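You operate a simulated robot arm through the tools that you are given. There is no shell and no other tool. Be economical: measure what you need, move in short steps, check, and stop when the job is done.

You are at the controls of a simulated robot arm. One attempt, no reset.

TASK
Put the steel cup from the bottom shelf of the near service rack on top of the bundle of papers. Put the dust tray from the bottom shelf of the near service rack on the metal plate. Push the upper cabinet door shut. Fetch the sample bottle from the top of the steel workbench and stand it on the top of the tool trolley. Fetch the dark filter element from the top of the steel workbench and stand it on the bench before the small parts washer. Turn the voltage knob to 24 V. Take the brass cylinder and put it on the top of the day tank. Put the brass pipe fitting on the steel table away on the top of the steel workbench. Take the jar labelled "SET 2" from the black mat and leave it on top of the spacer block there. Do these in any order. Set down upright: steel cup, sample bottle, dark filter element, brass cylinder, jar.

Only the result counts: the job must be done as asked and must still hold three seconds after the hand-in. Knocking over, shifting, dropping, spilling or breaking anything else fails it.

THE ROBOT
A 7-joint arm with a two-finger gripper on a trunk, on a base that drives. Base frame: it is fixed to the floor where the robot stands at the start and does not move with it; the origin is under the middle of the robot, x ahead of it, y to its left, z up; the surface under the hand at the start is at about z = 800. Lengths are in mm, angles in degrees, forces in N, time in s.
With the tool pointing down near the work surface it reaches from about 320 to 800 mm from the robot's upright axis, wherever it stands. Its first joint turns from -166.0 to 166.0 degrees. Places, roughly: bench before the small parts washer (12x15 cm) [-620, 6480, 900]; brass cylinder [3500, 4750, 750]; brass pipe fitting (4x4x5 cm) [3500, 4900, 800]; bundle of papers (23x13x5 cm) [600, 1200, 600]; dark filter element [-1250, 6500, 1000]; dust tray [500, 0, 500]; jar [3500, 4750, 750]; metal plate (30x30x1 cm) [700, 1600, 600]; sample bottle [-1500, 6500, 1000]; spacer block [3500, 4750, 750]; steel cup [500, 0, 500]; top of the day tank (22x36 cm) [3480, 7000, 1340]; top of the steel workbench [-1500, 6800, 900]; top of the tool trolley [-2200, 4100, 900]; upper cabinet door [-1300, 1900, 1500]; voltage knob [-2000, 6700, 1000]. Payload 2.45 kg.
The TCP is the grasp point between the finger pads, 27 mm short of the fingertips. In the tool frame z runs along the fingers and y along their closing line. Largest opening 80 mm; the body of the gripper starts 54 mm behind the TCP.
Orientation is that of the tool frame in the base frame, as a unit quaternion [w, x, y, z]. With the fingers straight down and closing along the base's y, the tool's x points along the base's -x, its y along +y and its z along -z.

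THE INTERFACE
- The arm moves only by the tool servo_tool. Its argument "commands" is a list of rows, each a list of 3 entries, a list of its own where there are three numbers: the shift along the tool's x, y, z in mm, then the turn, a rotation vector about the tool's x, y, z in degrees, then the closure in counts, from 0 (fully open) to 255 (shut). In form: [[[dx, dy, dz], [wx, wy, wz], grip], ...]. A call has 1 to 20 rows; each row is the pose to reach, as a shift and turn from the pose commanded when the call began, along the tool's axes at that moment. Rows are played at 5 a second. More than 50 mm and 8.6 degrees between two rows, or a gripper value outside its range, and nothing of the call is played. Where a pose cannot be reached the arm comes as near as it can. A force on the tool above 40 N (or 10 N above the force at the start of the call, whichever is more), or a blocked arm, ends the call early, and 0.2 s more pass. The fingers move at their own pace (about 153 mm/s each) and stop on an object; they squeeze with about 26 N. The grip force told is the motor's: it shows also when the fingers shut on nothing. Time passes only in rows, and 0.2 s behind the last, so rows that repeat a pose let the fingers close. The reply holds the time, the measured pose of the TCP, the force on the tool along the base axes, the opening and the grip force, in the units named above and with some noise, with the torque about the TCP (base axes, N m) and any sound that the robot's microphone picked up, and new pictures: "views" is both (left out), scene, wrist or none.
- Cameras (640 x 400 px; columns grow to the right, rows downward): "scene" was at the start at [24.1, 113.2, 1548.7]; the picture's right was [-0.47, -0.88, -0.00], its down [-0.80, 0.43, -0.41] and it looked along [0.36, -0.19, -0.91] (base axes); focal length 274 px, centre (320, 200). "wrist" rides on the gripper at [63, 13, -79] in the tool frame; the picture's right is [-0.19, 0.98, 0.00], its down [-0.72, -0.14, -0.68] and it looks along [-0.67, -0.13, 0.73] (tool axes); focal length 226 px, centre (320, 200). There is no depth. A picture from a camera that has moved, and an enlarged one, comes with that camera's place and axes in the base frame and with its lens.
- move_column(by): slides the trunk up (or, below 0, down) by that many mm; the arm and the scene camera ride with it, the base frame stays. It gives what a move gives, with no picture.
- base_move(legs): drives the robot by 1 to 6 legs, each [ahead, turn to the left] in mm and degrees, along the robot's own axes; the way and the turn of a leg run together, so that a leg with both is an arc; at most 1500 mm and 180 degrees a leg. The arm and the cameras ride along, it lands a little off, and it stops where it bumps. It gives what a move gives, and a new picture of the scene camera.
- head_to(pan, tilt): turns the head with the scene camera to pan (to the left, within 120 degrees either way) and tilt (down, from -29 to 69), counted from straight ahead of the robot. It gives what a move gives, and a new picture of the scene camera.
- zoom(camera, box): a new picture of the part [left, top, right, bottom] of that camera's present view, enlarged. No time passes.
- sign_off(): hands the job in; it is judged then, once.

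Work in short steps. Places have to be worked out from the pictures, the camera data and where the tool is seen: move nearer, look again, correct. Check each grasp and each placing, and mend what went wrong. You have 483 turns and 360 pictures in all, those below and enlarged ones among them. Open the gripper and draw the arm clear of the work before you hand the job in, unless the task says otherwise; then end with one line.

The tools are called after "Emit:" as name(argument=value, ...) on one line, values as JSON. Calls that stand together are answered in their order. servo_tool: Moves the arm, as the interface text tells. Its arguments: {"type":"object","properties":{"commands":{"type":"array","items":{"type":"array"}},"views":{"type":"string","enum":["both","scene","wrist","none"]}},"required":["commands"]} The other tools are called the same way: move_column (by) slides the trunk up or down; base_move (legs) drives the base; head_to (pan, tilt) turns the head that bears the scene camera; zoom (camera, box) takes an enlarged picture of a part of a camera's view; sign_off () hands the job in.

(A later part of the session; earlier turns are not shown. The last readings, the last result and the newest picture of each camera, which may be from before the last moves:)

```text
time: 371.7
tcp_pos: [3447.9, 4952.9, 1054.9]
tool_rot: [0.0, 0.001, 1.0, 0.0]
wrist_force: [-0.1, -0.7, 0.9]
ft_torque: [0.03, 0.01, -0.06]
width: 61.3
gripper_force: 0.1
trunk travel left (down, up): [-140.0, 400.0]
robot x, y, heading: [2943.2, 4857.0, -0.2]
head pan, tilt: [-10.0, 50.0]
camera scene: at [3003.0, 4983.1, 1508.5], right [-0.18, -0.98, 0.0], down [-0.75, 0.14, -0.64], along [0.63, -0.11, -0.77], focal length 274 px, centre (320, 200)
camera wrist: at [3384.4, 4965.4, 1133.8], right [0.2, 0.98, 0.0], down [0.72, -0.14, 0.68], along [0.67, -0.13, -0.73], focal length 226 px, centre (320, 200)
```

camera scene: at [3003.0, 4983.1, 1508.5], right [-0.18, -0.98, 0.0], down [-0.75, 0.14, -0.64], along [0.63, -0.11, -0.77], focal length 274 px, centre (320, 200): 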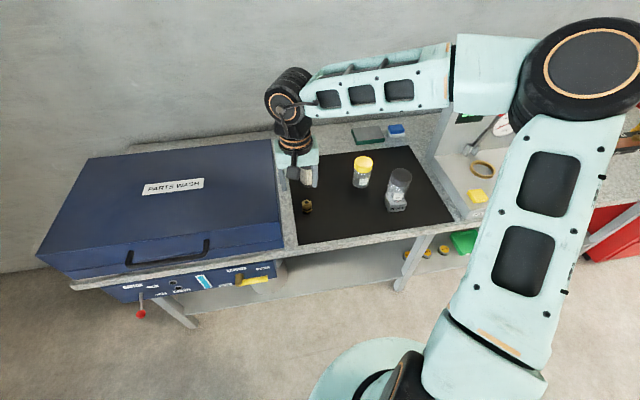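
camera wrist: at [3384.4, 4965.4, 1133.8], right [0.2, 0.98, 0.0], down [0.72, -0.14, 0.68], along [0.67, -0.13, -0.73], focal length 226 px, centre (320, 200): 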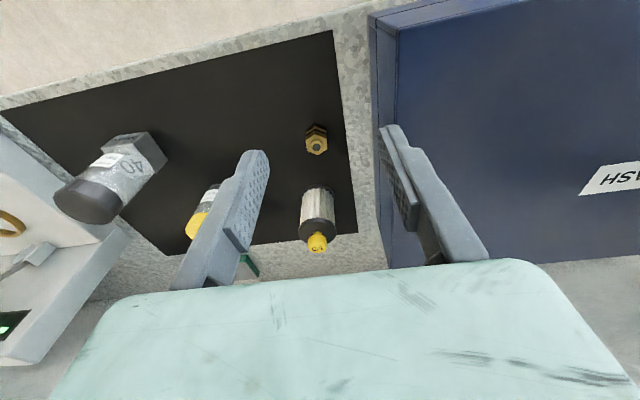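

Emit:
servo_tool(commands=[[[-40, -11, 0], [0, 0, 0], 40], [[-86, -22, 30], [0, 0, 0], 40], [[-86, -22, 70], [0, 0, 0], 40], [[-86, -22, 110], [0, 0, 0], 40], [[-86, -22, 135], [0, 0, 0], 40], [[-86, -22, 135], [0, 0, 0], 40]], views="wrist")

```text
refused: row 2 steps farther than a row can; nothing moved
```

Emit:
servo_tool(commands=[[[-40, -11, 0], [0, 0, 0], 40], [[-86, -22, 5], [0, 0, 0], 40], [[-86, -22, 45], [0, 0, 0], 40], [[-86, -22, 90], [0, 0, 0], 40], [[-86, -22, 135], [0, 0, 0], 40], [[-86, -22, 135], [0, 0, 0], 40]], views="wrist")

```text
time: 373.1
tcp_pos: [3533.9, 4931.6, 918.0]
tool_rot: [0.001, 0.0, 1.0, 0.0]
wrist_force: [-0.2, 0.3, -0.5]
ft_torque: [-0.01, -0.01, 0.0]
width: 67.3
gripper_force: 0.1
trunk travel left (down, up): [-140.0, 400.0]
robot x, y, heading: [2944.6, 4858.9, -0.3]
head pan, tilt: [-10.0, 50.0]
camera wrist: at [3469.5, 4944.3, 997.5], right [0.19, 0.98, 0.0], down [0.72, -0.14, 0.68], along [0.67, -0.13, -0.73], focal length 226 px, centre (320, 200)
```

wrist: 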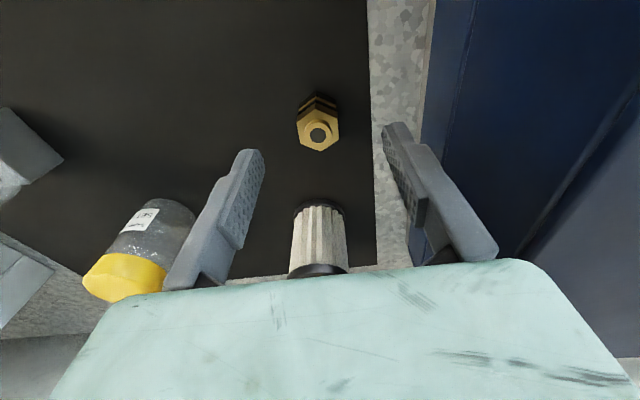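

Emit:
servo_tool(commands=[[[-8, 0, 30], [0, 0, 0], 40], [[-8, 0, 60], [0, 0, 0], 40], [[-8, 0, 77], [0, 0, 0], 40], [[-8, 0, 77], [0, 0, 0], 40]], views="wrist")

```text
time: 374.1
tcp_pos: [3543.4, 4931.7, 840.8]
tool_rot: [0.0, 0.0, 1.0, 0.0]
wrist_force: [0.3, 0.0, -0.9]
ft_torque: [0.01, 0.04, 0.03]
width: 67.5
gripper_force: 0.0
trunk travel left (down, up): [-140.0, 400.0]
robot x, y, heading: [2942.4, 4857.4, -0.3]
head pan, tilt: [-10.0, 50.0]
camera wrist: at [3478.8, 4944.4, 920.9], right [0.19, 0.98, 0.0], down [0.72, -0.14, 0.68], along [0.67, -0.13, -0.73], focal length 226 px, centre (320, 200)
```

wrist: 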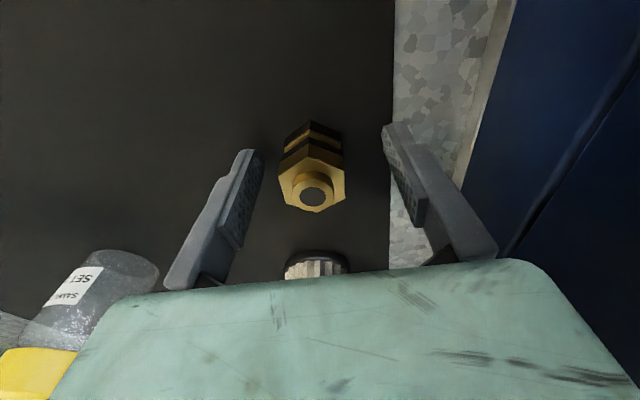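

Emit:
servo_tool(commands=[[[0, 0, 0], [0, 0, 0], 120], [[0, 0, 0], [0, 0, 0], 200], [[0, 0, 0], [0, 0, 0], 255], [[0, 0, 0], [0, 0, 0], 255], [[0, 0, -20], [0, 0, 0], 255], [[0, 0, -60], [0, 0, 0], 255], [[0, 0, -100], [0, 0, 0], 255]], views="wrist")

```text
time: 375.7
tcp_pos: [3541.0, 4930.7, 940.9]
tool_rot: [0.0, 0.0, 1.0, -0.001]
wrist_force: [0.3, -0.1, -1.5]
ft_torque: [-0.01, 0.04, 0.0]
width: 30.8
gripper_force: 25.4
trunk travel left (down, up): [-140.0, 400.0]
robot x, y, heading: [2942.5, 4857.9, -0.3]
head pan, tilt: [-10.0, 50.0]
camera wrist: at [3478.9, 4943.5, 1021.3], right [0.19, 0.98, 0.0], down [0.72, -0.14, 0.68], along [0.67, -0.13, -0.73], focal length 226 px, centre (320, 200)
```

wrist: 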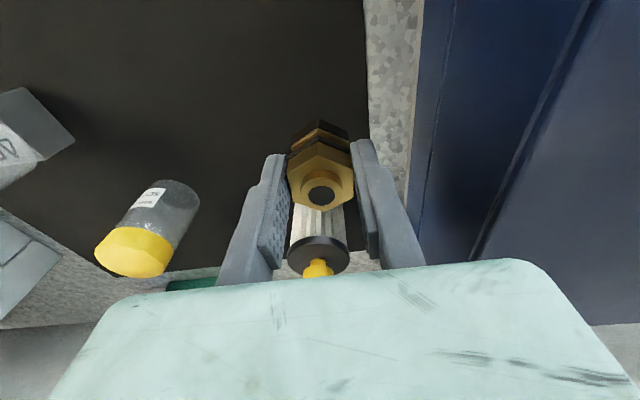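

Fitting held. Retract, raise and drive to the steel workbench.

Emit:
servo_tool(commands=[[[30, 0, -20], [0, 0, 0], 255], [[60, 5, -40], [0, 0, 0], 255], [[90, 10, -60], [0, 0, 0], 255]], views="none")

Emit:
move_column(by=250)

Emit:
base_move(legs=[[-400, 0], [0, 165], [1500, 0], [1500, 0], [150, 0], [0, -75]])

Emit:
head_to(pan=25, tilt=25)

```text
time: 376.5
tcp_pos: [3449.7, 4941.2, 1002.1]
tool_rot: [0.0, 0.0, 1.0, -0.001]
wrist_force: [1.1, -0.2, -2.1]
ft_torque: [0.0, 0.02, 0.04]
width: 30.8
gripper_force: 26.0
trunk travel left (down, up): [-140.0, 400.0]
robot x, y, heading: [2943.0, 4858.4, -0.2]
head pan, tilt: [-10.0, 50.0]
```

```text
time: 379.1
tcp_pos: [3452.0, 4942.5, 1251.5]
tool_rot: [-0.001, -0.001, 1.0, -0.001]
wrist_force: [0.4, 1.1, -1.5]
ft_torque: [0.0, 0.04, -0.02]
width: 30.7
gripper_force: 26.0
trunk travel left (down, up): [-390.0, 150.0]
robot x, y, heading: [2942.0, 4857.3, -0.3]
head pan, tilt: [-10.0, 50.0]
```

```text
time: 407.1
tcp_pos: [-704.7, 5947.7, 1251.4]
tool_rot: [0.0, 0.742, -0.67, 0.0]
wrist_force: [0.4, 0.0, -1.4]
ft_torque: [0.0, 0.01, 0.0]
width: 30.4
gripper_force: 25.7
trunk travel left (down, up): [-390.0, 150.0]
robot x, y, heading: [-565.5, 5449.6, 95.6]
head pan, tilt: [-10.0, 50.0]
camera scene: at [-697.3, 5495.5, 1758.5], right [1.0, -0.08, 0.0], down [-0.06, -0.76, -0.64], along [0.05, 0.64, -0.77], focal length 274 px, centre (320, 200)
```

scene: 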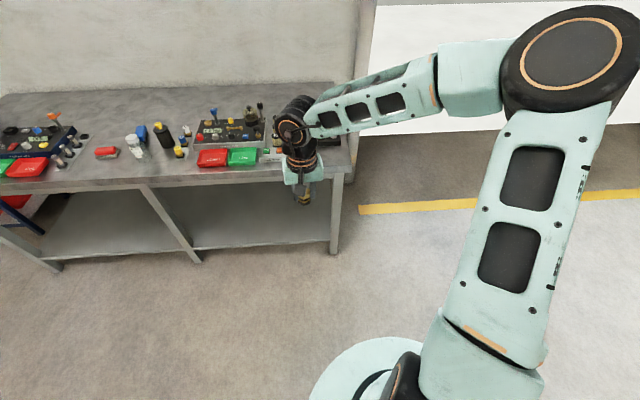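

```text
time: 408.1
tcp_pos: [-705.2, 5947.1, 1250.7]
tool_rot: [0.0, 0.743, -0.67, 0.0]
wrist_force: [-0.1, -0.6, -2.0]
ft_torque: [0.02, -0.01, -0.04]
width: 30.8
gripper_force: 25.7
trunk travel left (down, up): [-390.0, 150.0]
robot x, y, heading: [-570.5, 5451.4, 95.5]
head pan, tilt: [25.0, 25.0]
camera scene: at [-750.2, 5498.0, 1795.9], right [0.86, 0.51, 0.0], down [0.22, -0.36, -0.91], along [-0.46, 0.78, -0.42], focal length 274 px, centre (320, 200)
```

scene: 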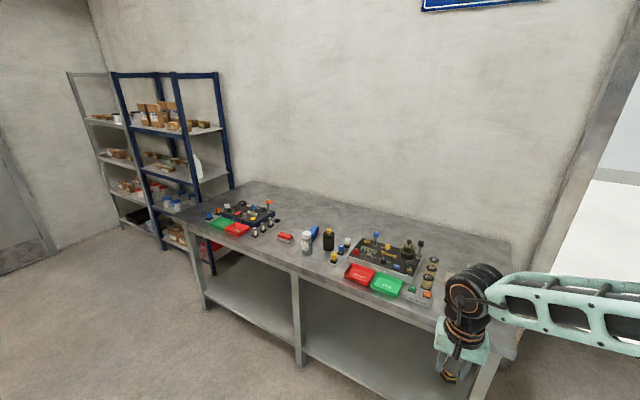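

Emit:
zoom(camera="scene", box=[190, 190, 350, 290])

Emit:
zoom(camera="scene", box=[320, 210, 480, 310])

```text
4.00 times, centred on (270, 240) of scene
camera zoom: at [-750.2, 5498.0, 1795.9], right [0.86, 0.51, 0.0], down [0.22, -0.36, -0.91], along [-0.46, 0.78, -0.42], focal length 1094 px, centre (520, 40)
```

zoom: 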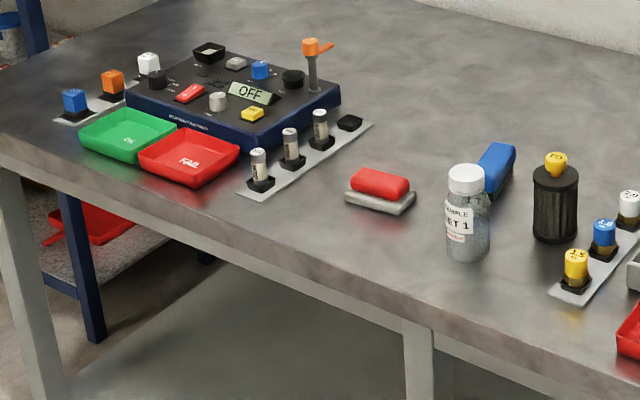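

```text
4.00 times, centred on (400, 260) of scene
camera zoom: at [-750.2, 5498.0, 1795.9], right [0.86, 0.51, 0.0], down [0.22, -0.36, -0.91], along [-0.46, 0.78, -0.42], focal length 1094 px, centre (0, -40)
```

zoom: 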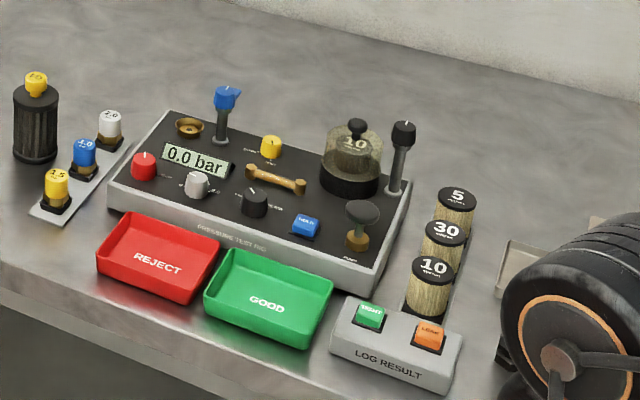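

The left rig (display OFF) holds the voltage knob; sample bottle ≈(-1441,6533), dark filter ≈(-1356,6625). I'll stand before x≈-1450 and set the fitting down at a free spot ≈(-1550,6635).

Emit:
base_move(legs=[[0, 84.5], [880, 0], [0, -90], [400, 0]])

Emit:
head_to(pan=0, tilt=42)

```text
time: 422.4
tcp_pos: [-1526.1, 6367.4, 1250.9]
tool_rot: [0.0, 0.709, -0.705, 0.0]
wrist_force: [0.7, 0.3, -2.0]
ft_torque: [-0.03, 0.01, 0.0]
width: 30.7
gripper_force: 25.7
trunk travel left (down, up): [-390.0, 150.0]
robot x, y, heading: [-1441.5, 5861.4, 90.1]
head pan, tilt: [25.0, 25.0]
camera scene: at [-1615.2, 5924.5, 1795.9], right [0.91, 0.42, 0.0], down [0.18, -0.38, -0.91], along [-0.38, 0.82, -0.42], focal length 274 px, centre (320, 200)
```

scene: 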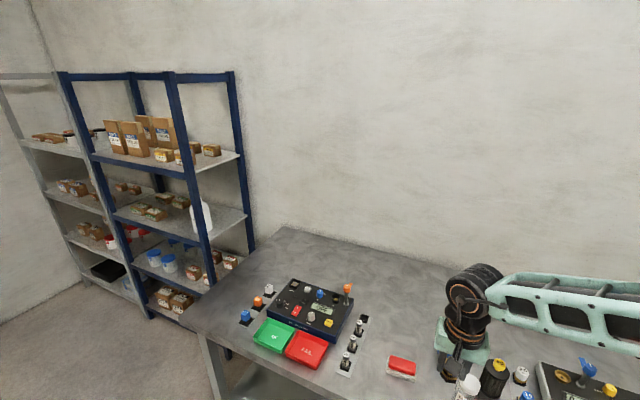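

```text
time: 423.2
tcp_pos: [-1526.2, 6366.3, 1251.1]
tool_rot: [0.0, 0.709, -0.705, 0.0]
wrist_force: [0.3, 0.6, -2.9]
ft_torque: [0.02, -0.05, -0.03]
width: 30.6
gripper_force: 26.0
trunk travel left (down, up): [-390.0, 150.0]
robot x, y, heading: [-1437.0, 5858.5, 90.1]
head pan, tilt: [0.0, 42.0]
camera scene: at [-1576.4, 5923.6, 1769.7], right [1.0, 0.0, 0.0], down [0.0, -0.67, -0.74], along [0.0, 0.74, -0.67], focal length 274 px, centre (320, 200)
```

scene: 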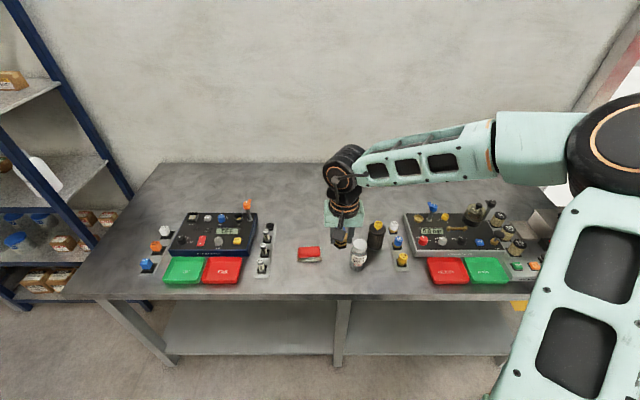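

Emit:
zoom(camera="scene", box=[270, 180, 430, 280])

Emit:
zoom(camera="wrist", box=[0, 0, 640, 400])

```text
4.00 times, centred on (350, 230) of scene
camera zoom: at [-1576.4, 5923.6, 1769.7], right [1.0, 0.0, 0.0], down [0.0, -0.67, -0.74], along [0.0, 0.74, -0.67], focal length 1094 px, centre (200, 80)
```

zoom: 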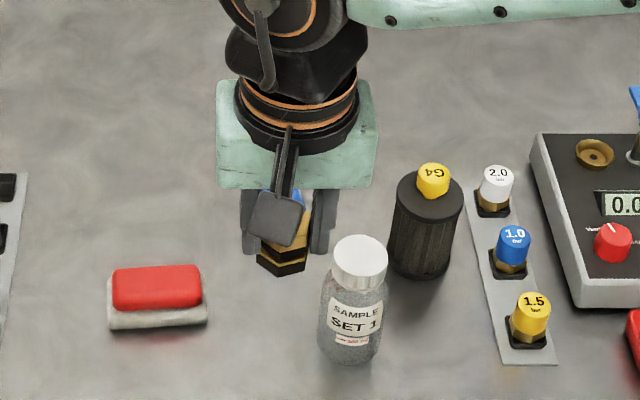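

```text
1.00 times, centred on (320, 200) of wrist (not enlarged: the box is as wide or as high as the picture)
camera zoom: at [-1538.7, 6303.0, 1330.2], right [-0.98, 0.19, 0.0], down [0.14, 0.72, 0.68], along [0.13, 0.67, -0.73], focal length 226 px, centre (320, 200)
```

zoom: 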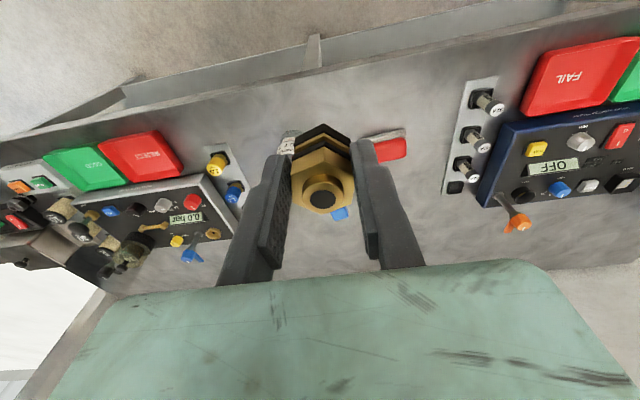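

Emit:
move_column(by=-180)

Emit:
servo_tool(commands=[[[-40, 2, 0], [0, 0, 0], 255], [[-80, 5, 0], [0, 0, 0], 255], [[-120, 7, 0], [0, 0, 0], 255], [[-160, 9, 0], [0, 0, 0], 255], [[-200, 11, 0], [0, 0, 0], 255], [[-240, 14, 0], [0, 0, 0], 255], [[-240, 14, 40], [0, 0, 0], 255], [[-240, 14, 80], [0, 0, 0], 255], [[-240, 14, 80], [0, 0, 0], 255]], views="both")

```text
time: 425.2
tcp_pos: [-1524.9, 6366.0, 1070.8]
tool_rot: [0.0, 0.709, -0.706, 0.0]
wrist_force: [-0.1, -0.2, -2.0]
ft_torque: [-0.01, 0.01, -0.04]
width: 30.8
gripper_force: 26.6
trunk travel left (down, up): [-210.0, 330.0]
robot x, y, heading: [-1438.6, 5858.9, 89.9]
head pan, tilt: [0.0, 42.0]
```

```text
time: 427.2
tcp_pos: [-1541.6, 6605.5, 990.9]
tool_rot: [0.0, 0.709, -0.705, 0.0]
wrist_force: [0.2, 0.4, -1.9]
ft_torque: [-0.02, 0.0, -0.01]
width: 30.6
gripper_force: 26.8
trunk travel left (down, up): [-210.0, 330.0]
robot x, y, heading: [-1439.2, 5857.2, 89.9]
head pan, tilt: [0.0, 42.0]
camera scene: at [-1576.5, 5923.8, 1589.7], right [1.0, 0.0, 0.0], down [0.0, -0.67, -0.74], along [0.0, 0.74, -0.67], focal length 274 px, centre (320, 200)
camera wrist: at [-1553.7, 6542.7, 1069.9], right [-0.98, 0.19, 0.0], down [0.14, 0.72, 0.68], along [0.13, 0.67, -0.73], focal length 226 px, centre (320, 200)
```

scene: 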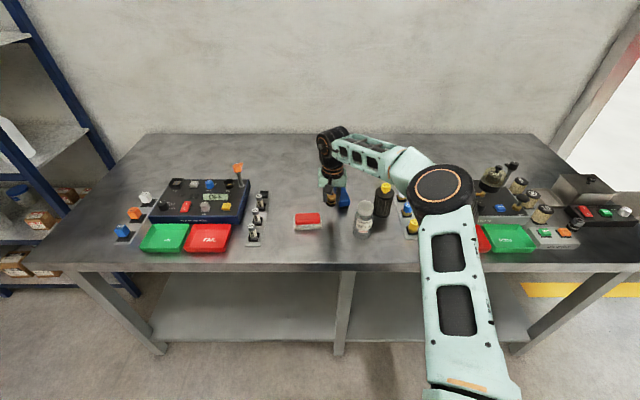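
wrist: 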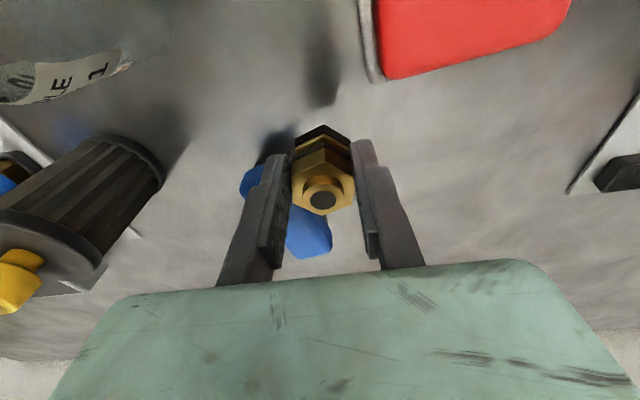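

Emit:
servo_tool(commands=[[[-8, -3, 25], [0, 0, 0], 255], [[-8, -3, 45], [0, 0, 0], 255], [[-8, -3, 50], [0, 0, 0], 255], [[-8, -3, 53], [0, 0, 0], 255]], views="none")

Emit:
servo_tool(commands=[[[0, 0, 1.5], [0, 0, 0], 255], [[0, 0, 3], [0, 0, 0], 255], [[0, 0, 4.5], [0, 0, 0], 255]], views="none")

```text
time: 428.2
tcp_pos: [-1539.5, 6613.7, 939.2]
tool_rot: [-0.001, 0.709, -0.706, 0.0]
wrist_force: [0.4, -0.1, 5.1]
ft_torque: [-0.12, 0.04, 0.03]
width: 30.3
gripper_force: 26.0
trunk travel left (down, up): [-210.0, 330.0]
robot x, y, heading: [-1437.7, 5860.0, 90.0]
head pan, tilt: [0.0, 42.0]
```

```text
time: 429.1
tcp_pos: [-1537.4, 6612.8, 936.1]
tool_rot: [-0.001, 0.708, -0.706, -0.001]
wrist_force: [-0.7, 2.5, 22.0]
ft_torque: [0.24, -0.05, 0.05]
width: 30.6
gripper_force: 26.3
trunk travel left (down, up): [-210.0, 330.0]
robot x, y, heading: [-1438.6, 5858.3, 90.1]
head pan, tilt: [0.0, 42.0]
```

Contact. Ease up, open modestly, and rise.

Emit:
servo_tool(commands=[[[0, 0, -2], [0, 0, 0], 255], [[0, 0, -3], [0, 0, 0], 210], [[0, 0, -3], [0, 0, 0], 120], [[0, 0, -3], [0, 0, 0], 110], [[0, 0, -3], [0, 0, 0], 110], [[0, 0, -25], [0, 0, 0], 110], [[0, 0, -60], [0, 0, 0], 110], [[0, 0, -100], [0, 0, 0], 110]], views="wrist")

```text
time: 430.9
tcp_pos: [-1538.8, 6613.4, 1034.4]
tool_rot: [0.0, 0.709, -0.706, 0.0]
wrist_force: [0.1, 0.1, 0.3]
ft_torque: [-0.02, 0.02, -0.01]
width: 45.5
gripper_force: 0.1
trunk travel left (down, up): [-210.0, 330.0]
robot x, y, heading: [-1439.6, 5858.7, 90.1]
head pan, tilt: [0.0, 42.0]
camera wrist: at [-1551.0, 6550.4, 1113.4], right [-0.98, 0.19, 0.0], down [0.14, 0.72, 0.68], along [0.13, 0.67, -0.73], focal length 226 px, centre (320, 200)
```

wrist: 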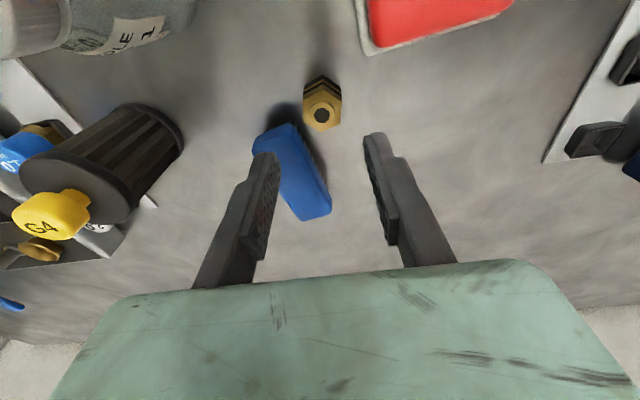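

Fitting placed. Next the dark filter: raise and move above it (≈(-1355,6601)).

Emit:
servo_tool(commands=[[[0, 0, -40], [0, 0, 0], 110], [[0, 0, -80], [0, 0, 0], 60], [[3, -46, -80], [0, 0, 0], 0], [[6, -92, -80], [0, 0, 0], 0], [[9, -138, -80], [0, 0, 0], 0], [[12, -184, -80], [0, 0, 0], 0], [[12, -184, -80], [0, 0, 0], 0]], views="both")

Emit:
zoom(camera="scene", box=[290, 160, 450, 260])

```text
time: 432.4
tcp_pos: [-1353.8, 6601.5, 1113.4]
tool_rot: [0.0, 0.709, -0.705, 0.001]
wrist_force: [-0.2, 0.0, 0.3]
ft_torque: [0.01, 0.0, 0.01]
width: 80.1
gripper_force: 0.1
trunk travel left (down, up): [-210.0, 330.0]
robot x, y, heading: [-1436.8, 5854.9, 90.0]
head pan, tilt: [0.0, 42.0]
camera scene: at [-1575.9, 5923.4, 1589.7], right [1.0, 0.0, 0.0], down [0.0, -0.67, -0.74], along [0.0, 0.74, -0.67], focal length 274 px, centre (320, 200)
camera wrist: at [-1366.0, 6538.4, 1192.1], right [-0.98, 0.19, 0.0], down [0.14, 0.72, 0.68], along [0.13, 0.67, -0.73], focal length 226 px, centre (320, 200)
```

scene: 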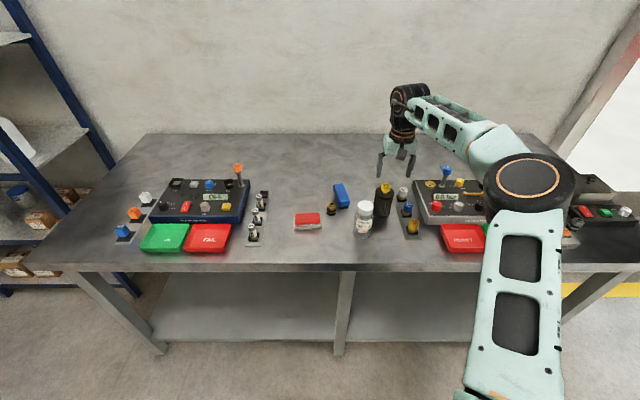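
wrist: 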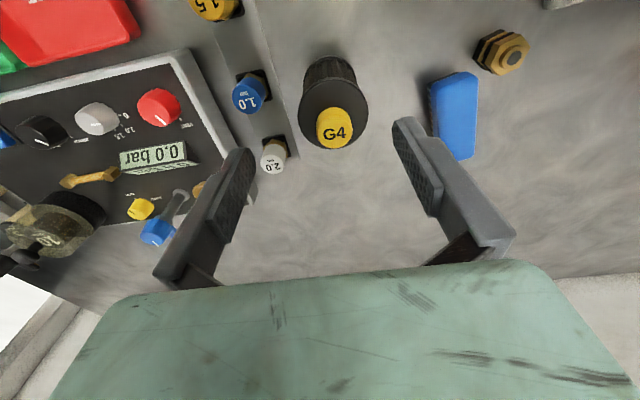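

```text
4.00 times, centred on (370, 210) of scene
camera zoom: at [-1575.9, 5923.4, 1589.7], right [1.0, 0.0, 0.0], down [0.0, -0.67, -0.74], along [0.0, 0.74, -0.67], focal length 1094 px, centre (120, 160)
```

zoom: 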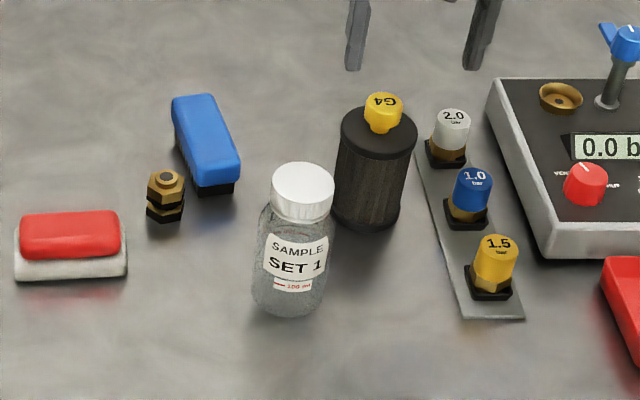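

Emit:
servo_tool(commands=[[[-12, 7, 20], [0, 0, 0], 80], [[-12, 7, 45], [0, 0, 0], 110], [[-12, 7, 60], [0, 0, 0], 110], [[-12, 7, 60], [0, 0, 0], 110]], views="wrist")

```text
time: 433.4
tcp_pos: [-1360.7, 6614.6, 1052.4]
tool_rot: [0.0, 0.709, -0.705, 0.001]
wrist_force: [0.2, 0.1, 0.4]
ft_torque: [0.02, 0.02, 0.01]
width: 45.5
gripper_force: 0.0
trunk travel left (down, up): [-210.0, 330.0]
robot x, y, heading: [-1436.7, 5856.8, 90.1]
head pan, tilt: [0.0, 42.0]
camera wrist: at [-1373.4, 6551.5, 1131.9], right [-0.98, 0.19, 0.0], down [0.14, 0.72, 0.68], along [0.13, 0.67, -0.73], focal length 226 px, centre (320, 200)
```

wrist: 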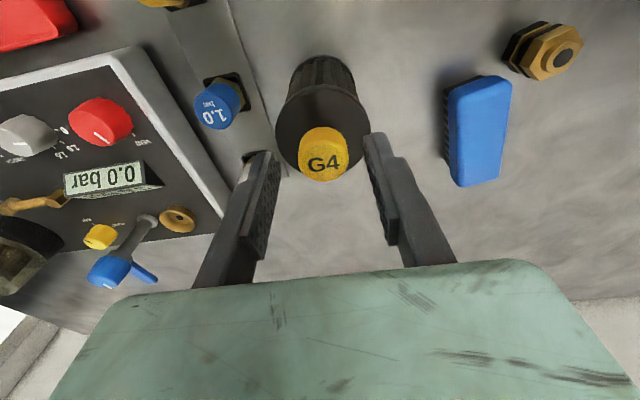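

Emit:
servo_tool(commands=[[[-2, 2, 10], [0, 0, 0], 110], [[-2, 2, 21], [0, 0, 0], 110], [[-2, 2, 21], [0, 0, 0], 180], [[-2, 2, 21], [0, 0, 0], 255], [[-2, 2, 21], [0, 0, 0], 255]], views="wrist")

```text
time: 434.6
tcp_pos: [-1362.4, 6616.7, 1032.3]
tool_rot: [0.001, 0.709, -0.705, 0.001]
wrist_force: [-0.4, -0.2, -0.2]
ft_torque: [0.02, 0.0, -0.03]
width: 29.0
gripper_force: 26.0
trunk travel left (down, up): [-210.0, 330.0]
robot x, y, heading: [-1439.0, 5862.7, 90.0]
head pan, tilt: [0.0, 42.0]
camera wrist: at [-1375.3, 6553.8, 1110.9], right [-0.98, 0.19, 0.0], down [0.14, 0.72, 0.68], along [0.13, 0.67, -0.73], focal length 226 px, centre (320, 200)
```

wrist: 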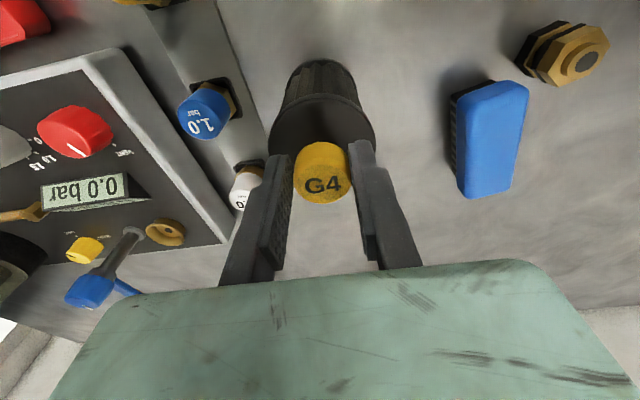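

Emit:
servo_tool(commands=[[[0, 0, -10], [0, 0, 0], 255], [[0, 0, -30], [0, 0, 0], 255], [[0, 0, -60], [0, 0, 0], 255], [[0, 0, -100], [0, 0, 0], 255], [[0, 0, -130], [0, 0, 0], 255]], views="both")

```text
time: 435.9
tcp_pos: [-1362.9, 6613.9, 1161.7]
tool_rot: [0.001, 0.709, -0.705, 0.001]
wrist_force: [-0.2, -0.3, -1.1]
ft_torque: [-0.01, 0.03, 0.01]
width: 29.1
gripper_force: 26.1
trunk travel left (down, up): [-210.0, 330.0]
robot x, y, heading: [-1437.8, 5856.3, 90.2]
head pan, tilt: [0.0, 42.0]
camera scene: at [-1576.5, 5923.5, 1589.7], right [1.0, 0.0, 0.0], down [0.0, -0.67, -0.74], along [0.0, 0.74, -0.67], focal length 274 px, centre (320, 200)
camera wrist: at [-1376.7, 6551.6, 1241.1], right [-0.98, 0.19, 0.0], down [0.14, 0.72, 0.68], along [0.13, 0.67, -0.73], focal length 226 px, centre (320, 200)
```

scene: 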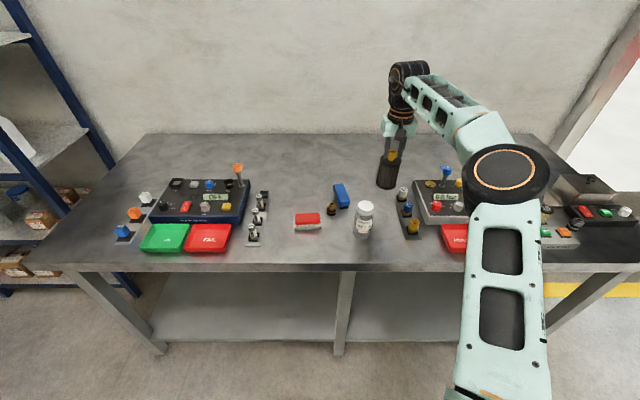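
wrist: 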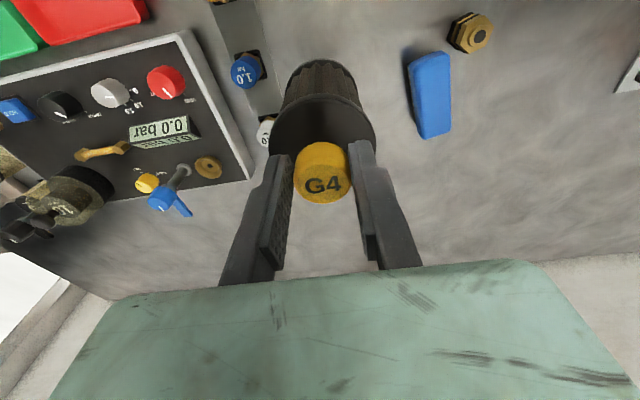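

Filter held level. Raise, retract, and drive right toward the washer.

Emit:
move_column(by=120)

Emit:
servo_tool(commands=[[[45, 20, 0], [0, 0, 0], 255], [[90, 40, 0], [0, 0, 0], 255], [[135, 60, 0], [0, 0, 0], 255], [[180, 80, 0], [0, 0, 0], 255], [[225, 100, 0], [0, 0, 0], 255], [[250, 110, 0], [0, 0, 0], 255]], views="none")

Emit:
base_move(legs=[[-250, 0], [0, -90], [850, 0], [0, 90]])

Emit:
head_to(pan=-5, tilt=42)

```text
time: 437.4
tcp_pos: [-1364.2, 6614.8, 1280.7]
tool_rot: [0.001, 0.709, -0.705, 0.001]
wrist_force: [-0.4, -0.3, -2.1]
ft_torque: [0.0, 0.03, -0.02]
width: 28.7
gripper_force: 26.0
trunk travel left (down, up): [-330.0, 210.0]
robot x, y, heading: [-1441.9, 5859.7, 89.8]
head pan, tilt: [0.0, 42.0]
```

```text
time: 438.8
tcp_pos: [-1472.6, 6363.3, 1280.5]
tool_rot: [0.0, 0.71, -0.705, 0.0]
wrist_force: [-0.1, 0.9, -2.0]
ft_torque: [0.02, 0.0, 0.01]
width: 29.0
gripper_force: 26.1
trunk travel left (down, up): [-330.0, 210.0]
robot x, y, heading: [-1436.9, 5858.9, 90.2]
head pan, tilt: [0.0, 42.0]
```

```text
time: 452.4
tcp_pos: [-619.3, 6119.6, 1280.6]
tool_rot: [0.0, -0.702, 0.712, 0.0]
wrist_force: [0.2, 0.1, -2.5]
ft_torque: [-0.02, -0.04, 0.01]
width: 28.3
gripper_force: 26.3
trunk travel left (down, up): [-330.0, 210.0]
robot x, y, heading: [-593.4, 5611.5, 89.2]
head pan, tilt: [0.0, 42.0]
camera scene: at [-730.3, 5680.3, 1709.7], right [1.0, -0.02, 0.0], down [-0.01, -0.67, -0.74], along [0.01, 0.74, -0.67], focal length 274 px, centre (320, 200)
```

scene: 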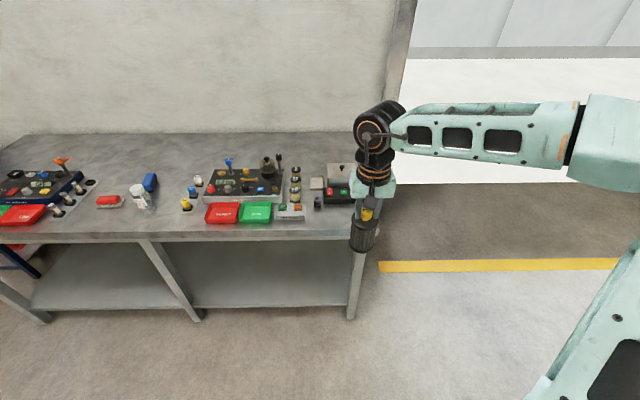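

```text
time: 453.1
tcp_pos: [-619.3, 6120.4, 1280.4]
tool_rot: [0.0, -0.702, 0.712, -0.001]
wrist_force: [0.9, -0.4, -2.1]
ft_torque: [-0.04, 0.01, 0.01]
width: 28.4
gripper_force: 26.0
trunk travel left (down, up): [-330.0, 210.0]
robot x, y, heading: [-594.9, 5610.7, 88.9]
head pan, tilt: [-5.0, 42.0]
camera scene: at [-723.0, 5679.8, 1709.7], right [0.99, -0.1, 0.0], down [-0.07, -0.67, -0.74], along [0.08, 0.74, -0.67], focal length 274 px, centre (320, 200)
```

scene: 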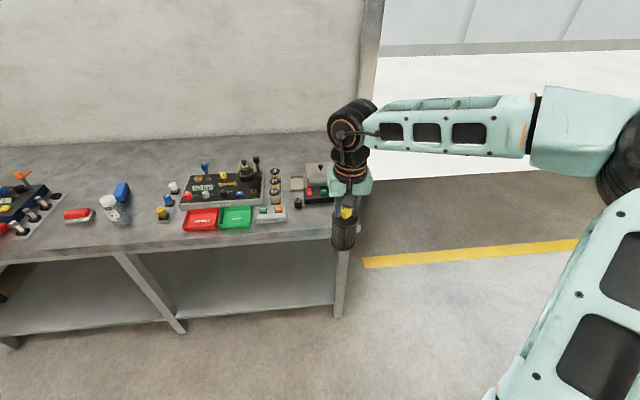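

Emit:
zoom(camera="scene", box=[250, 150, 390, 250])

Emit:
zoom(camera="wrist", box=[0, 0, 640, 400])

```text
4.00 times, centred on (320, 200) of scene
camera zoom: at [-723.0, 5679.8, 1709.7], right [0.99, -0.1, 0.0], down [-0.07, -0.67, -0.74], along [0.08, 0.74, -0.67], focal length 1094 px, centre (320, 200)
```

zoom: 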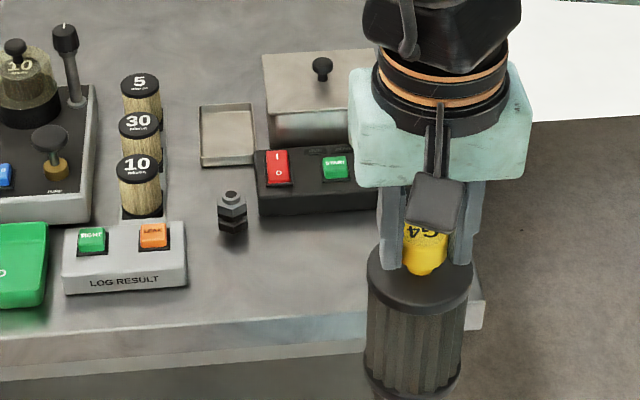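

```text
1.00 times, centred on (320, 200) of wrist (not enlarged: the box is as wide or as high as the picture)
camera zoom: at [-632.2, 6056.4, 1359.3], right [-0.98, 0.21, 0.0], down [0.15, 0.72, 0.68], along [0.14, 0.67, -0.73], focal length 226 px, centre (320, 200)
```

zoom: 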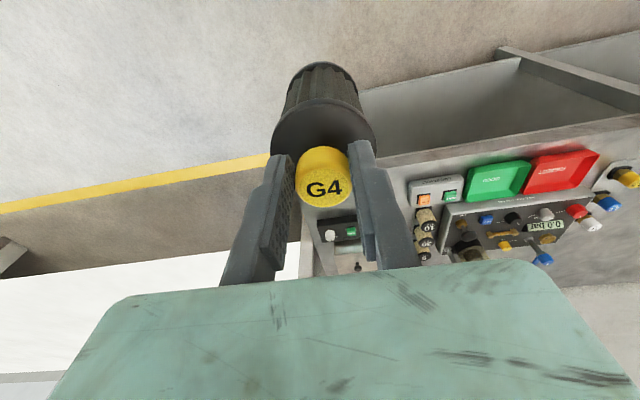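

Spot before the washer's control unit: ≈(-620, 6475). Drive forward 250 and extend.

Emit:
base_move(legs=[[250, 0]])

Emit:
servo_tool(commands=[[[-35, 0, 45], [0, 0, 0], 255], [[-70, 0, 80], [0, 0, 0], 255], [[-104, 0, 110], [0, 0, 0], 255], [[-104, 0, 110], [0, 0, 0], 255]], views="both")

Emit:
zoom(camera="scene", box=[280, 150, 440, 250])

```text
time: 454.9
tcp_pos: [-613.8, 6373.1, 1279.9]
tool_rot: [0.0, -0.702, 0.712, -0.002]
wrist_force: [0.0, -0.7, -2.3]
ft_torque: [-0.04, -0.02, -0.02]
width: 28.2
gripper_force: 25.9
trunk travel left (down, up): [-330.0, 210.0]
robot x, y, heading: [-585.3, 5869.6, 88.5]
head pan, tilt: [-5.0, 42.0]
camera scene: at [-718.3, 5933.8, 1709.6], right [0.99, -0.11, 0.0], down [-0.07, -0.67, -0.74], along [0.08, 0.74, -0.67], focal length 274 px, centre (320, 200)
```

scene: 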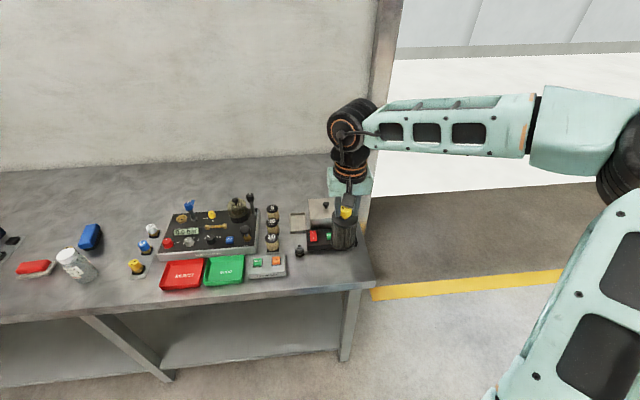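

```text
refused: row 1 steps farther than a row can; nothing moved
```

```text
4.00 times, centred on (360, 200) of scene
camera zoom: at [-718.3, 5933.8, 1709.6], right [0.99, -0.11, 0.0], down [-0.07, -0.67, -0.74], along [0.08, 0.74, -0.67], focal length 1094 px, centre (160, 200)
```

zoom: 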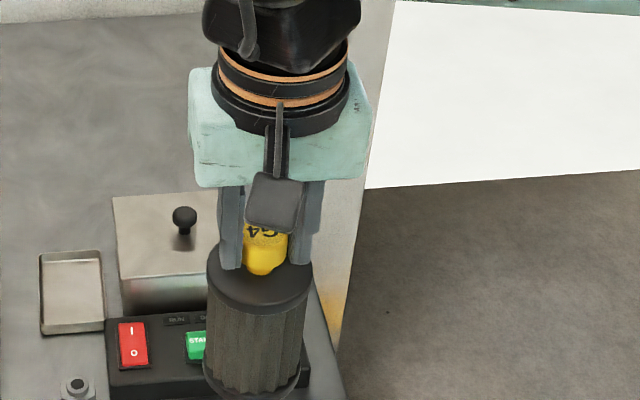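

Emit:
servo_tool(commands=[[[-30, 0, 30], [0, 0, 0], 255], [[-60, 0, 60], [0, 0, 0], 255], [[-90, 0, 90], [0, 0, 0], 255], [[-102, 0, 130], [0, 0, 0], 255], [[-102, 0, 170], [0, 0, 0], 255], [[-102, 0, 205], [0, 0, 0], 255], [[-102, 0, 205], [0, 0, 0], 255]], views="both")

Emit:
zoom(camera="scene", box=[260, 180, 420, 280])

```text
time: 456.5
tcp_pos: [-611.0, 6473.3, 1076.2]
tool_rot: [0.001, -0.703, 0.712, 0.0]
wrist_force: [-0.6, -0.3, -2.2]
ft_torque: [-0.02, 0.0, -0.05]
width: 28.1
gripper_force: 25.8
trunk travel left (down, up): [-330.0, 210.0]
robot x, y, heading: [-592.1, 5868.7, 89.0]
head pan, tilt: [-5.0, 42.0]
camera scene: at [-718.3, 5932.4, 1709.7], right [0.99, -0.11, 0.0], down [-0.07, -0.67, -0.74], along [0.08, 0.74, -0.67], focal length 274 px, centre (320, 200)
camera wrist: at [-625.1, 6409.5, 1155.8], right [-0.98, 0.21, 0.0], down [0.15, 0.72, 0.68], along [0.14, 0.67, -0.73], focal length 226 px, centre (320, 200)
```

scene: 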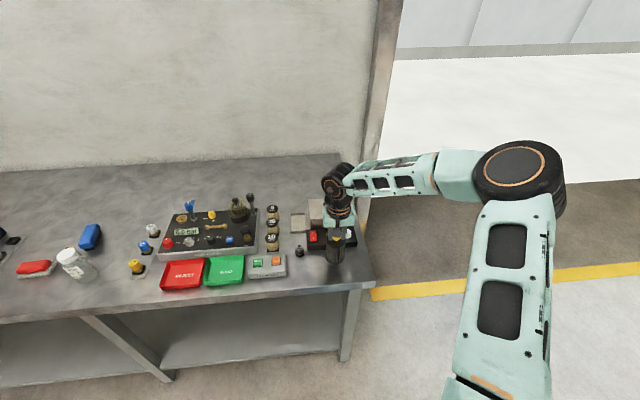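
wrist: 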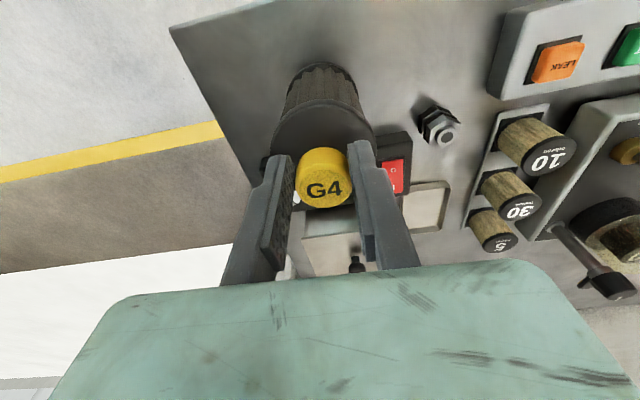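

```text
4.00 times, centred on (340, 230) of scene
camera zoom: at [-718.3, 5932.4, 1709.7], right [0.99, -0.11, 0.0], down [-0.07, -0.67, -0.74], along [0.08, 0.74, -0.67], focal length 1094 px, centre (240, 80)
```

zoom: 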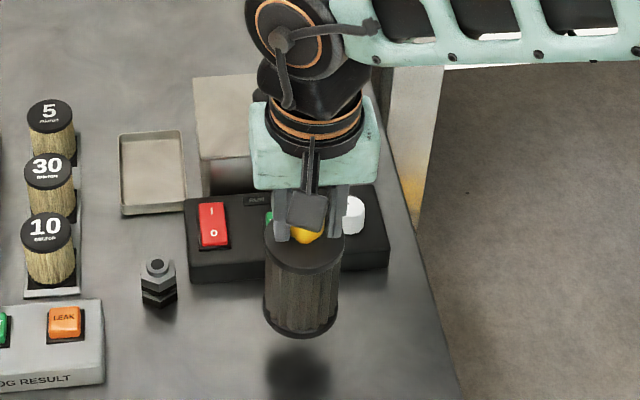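

Emit:
servo_tool(commands=[[[0, 0, 15], [0, 0, 0], 255], [[0, 0, 30], [0, 0, 0], 255], [[0, 0, 38], [0, 0, 0], 255], [[0, 0, 40], [0, 0, 0], 255]], views="none")

Emit:
servo_tool(commands=[[[0, 0, 1.5], [0, 0, 0], 255], [[0, 0, 3], [0, 0, 0], 255], [[0, 0, 4], [0, 0, 0], 255]], views="none")

```text
time: 457.5
tcp_pos: [-613.0, 6473.5, 1034.7]
tool_rot: [0.001, -0.702, 0.712, 0.001]
wrist_force: [0.0, -1.5, -2.2]
ft_torque: [0.0, 0.05, -0.02]
width: 28.0
gripper_force: 25.8
trunk travel left (down, up): [-330.0, 210.0]
robot x, y, heading: [-592.4, 5863.9, 88.6]
head pan, tilt: [-5.0, 42.0]
```

```text
time: 458.3
tcp_pos: [-612.2, 6472.9, 1030.8]
tool_rot: [0.0, -0.703, 0.712, -0.002]
wrist_force: [0.7, 0.2, -2.2]
ft_torque: [-0.04, 0.0, 0.01]
width: 28.0
gripper_force: 26.0
trunk travel left (down, up): [-330.0, 210.0]
robot x, y, heading: [-588.9, 5869.1, 89.0]
head pan, tilt: [-5.0, 42.0]
```

Emit:
servo_tool(commands=[[[0, 0, 1], [0, 0, 0], 255], [[0, 0, 2], [0, 0, 0], 255], [[0, 0, 3], [0, 0, 0], 255]], views="wrist")

```text
time: 459.1
tcp_pos: [-612.2, 6472.0, 1030.3]
tool_rot: [0.0, -0.702, 0.712, 0.001]
wrist_force: [2.0, -4.2, 15.3]
ft_torque: [0.19, -0.12, -0.06]
width: 27.4
gripper_force: 25.7
trunk travel left (down, up): [-330.0, 210.0]
robot x, y, heading: [-589.5, 5863.4, 88.9]
head pan, tilt: [-5.0, 42.0]
camera wrist: at [-625.5, 6409.6, 1108.7], right [-0.98, 0.21, 0.0], down [0.15, 0.71, 0.68], along [0.14, 0.67, -0.73], focal length 226 px, centre (320, 200)
```

wrist: 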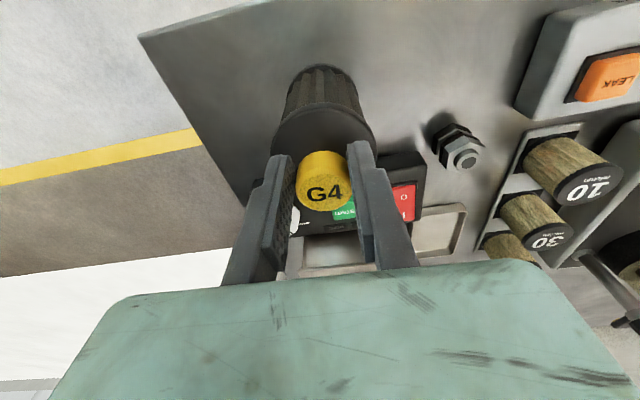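

Contact (15 N). Relax slightly, release and rise.

Emit:
servo_tool(commands=[[[0, 0, -1.5], [0, 0, 0], 255], [[0, 0, -1.5], [0, 0, 0], 220], [[0, 0, -1.5], [0, 0, 0], 140], [[0, 0, -1.5], [0, 0, 0], 110], [[0, 0, -1.5], [0, 0, 0], 110], [[0, 0, -30], [0, 0, 0], 110], [[0, 0, -70], [0, 0, 0], 110], [[0, 0, -110], [0, 0, 0], 110]], views="both")

Emit:
zoom(camera="scene", box=[260, 180, 420, 280])

```text
time: 460.9
tcp_pos: [-612.6, 6474.6, 1138.8]
tool_rot: [0.0, -0.702, 0.712, -0.001]
wrist_force: [-0.2, -0.3, -0.4]
ft_torque: [0.0, 0.02, 0.04]
width: 45.6
gripper_force: 0.2
trunk travel left (down, up): [-330.0, 210.0]
robot x, y, heading: [-588.3, 5865.2, 88.9]
head pan, tilt: [-5.0, 42.0]
camera scene: at [-718.3, 5931.9, 1709.8], right [0.99, -0.11, 0.0], down [-0.07, -0.67, -0.74], along [0.08, 0.74, -0.67], focal length 274 px, centre (320, 200)
camera wrist: at [-626.1, 6411.0, 1217.7], right [-0.98, 0.21, 0.0], down [0.15, 0.72, 0.68], along [0.14, 0.67, -0.73], focal length 226 px, centre (320, 200)
```

scene: 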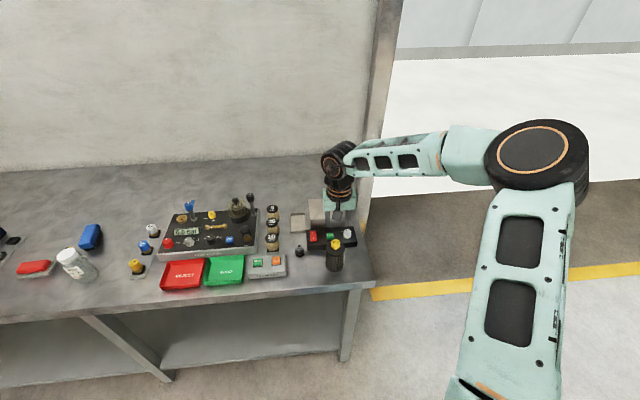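
wrist: 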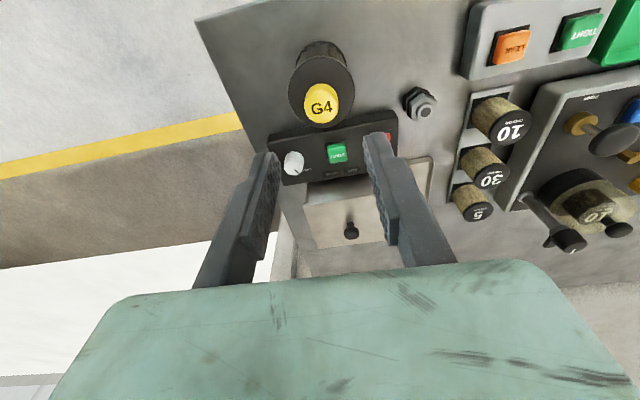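

```text
4.00 times, centred on (340, 230) of scene
camera zoom: at [-718.3, 5931.9, 1709.8], right [0.99, -0.11, 0.0], down [-0.07, -0.67, -0.74], along [0.08, 0.74, -0.67], focal length 1094 px, centre (240, 80)
```

zoom: 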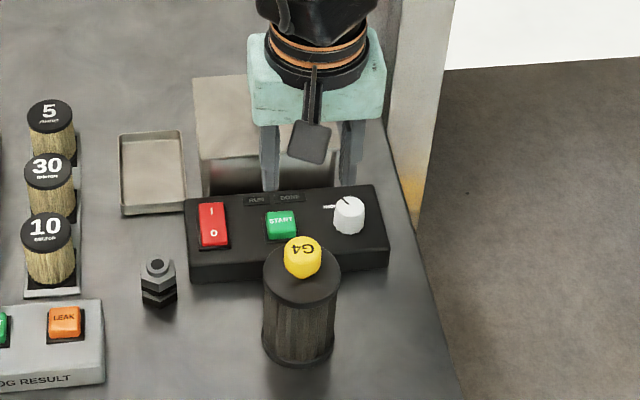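

Filter stands before the washer. Now to the voltage knob rig at the left end.

Emit:
servo_tool(commands=[[[40, 0, -25], [0, 0, 0], 0], [[80, 0, -50], [0, 0, 0], 0], [[105, 0, -90], [0, 0, 0], 0]], views="none")

Emit:
base_move(legs=[[-250, 0], [0, 91], [1380, 0], [0, -90], [240, 0]])

Emit:
head_to(pan=0, tilt=48)

```text
time: 461.7
tcp_pos: [-616.2, 6369.8, 1228.1]
tool_rot: [0.001, -0.701, 0.713, -0.001]
wrist_force: [0.1, 0.2, 0.1]
ft_torque: [0.04, -0.03, 0.0]
width: 80.4
gripper_force: 0.1
trunk travel left (down, up): [-330.0, 210.0]
robot x, y, heading: [-586.6, 5862.9, 88.8]
head pan, tilt: [-5.0, 42.0]
```

```text
time: 476.6
tcp_pos: [-2256.0, 6072.6, 1227.4]
tool_rot: [-0.001, 0.857, -0.515, 0.001]
wrist_force: [-0.3, -0.3, -0.1]
ft_torque: [0.03, 0.0, -0.03]
width: 80.1
gripper_force: 0.0
trunk travel left (down, up): [-330.0, 210.0]
robot x, y, heading: [-1992.5, 5647.2, 117.6]
head pan, tilt: [-5.0, 42.0]
stopped in leg 4: the robot was blocked; the commanded pose is now the measured one
camera scene: at [-2134.8, 5637.4, 1709.7], right [0.92, 0.39, 0.0], down [0.26, -0.62, -0.74], along [-0.29, 0.69, -0.67], focal length 274 px, centre (320, 200)
```

scene: 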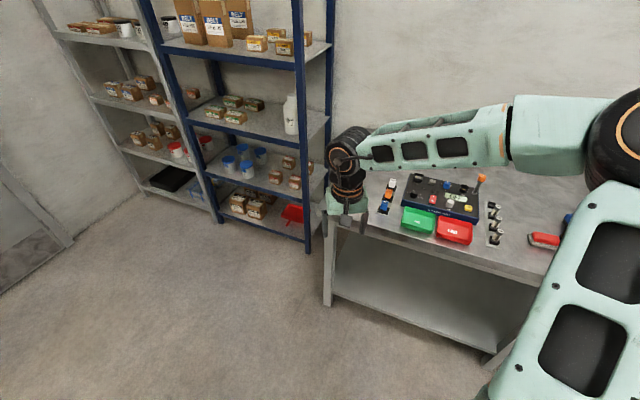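

```text
time: 477.3
tcp_pos: [-2255.3, 6073.3, 1227.9]
tool_rot: [0.0, 0.857, -0.515, 0.001]
wrist_force: [-0.2, -0.2, -0.6]
ft_torque: [0.02, 0.0, 0.01]
width: 80.1
gripper_force: 0.0
trunk travel left (down, up): [-330.0, 210.0]
robot x, y, heading: [-1990.8, 5640.3, 117.7]
head pan, tilt: [0.0, 48.0]
camera scene: at [-2138.1, 5630.2, 1701.3], right [0.88, 0.47, 0.0], down [0.35, -0.66, -0.67], along [-0.31, 0.59, -0.74], focal length 274 px, centre (320, 200)
```

scene: 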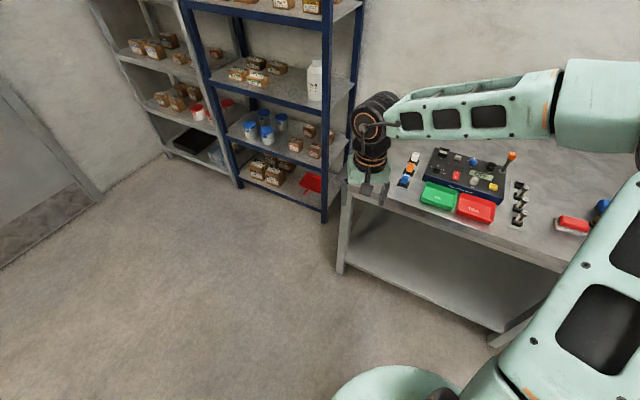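

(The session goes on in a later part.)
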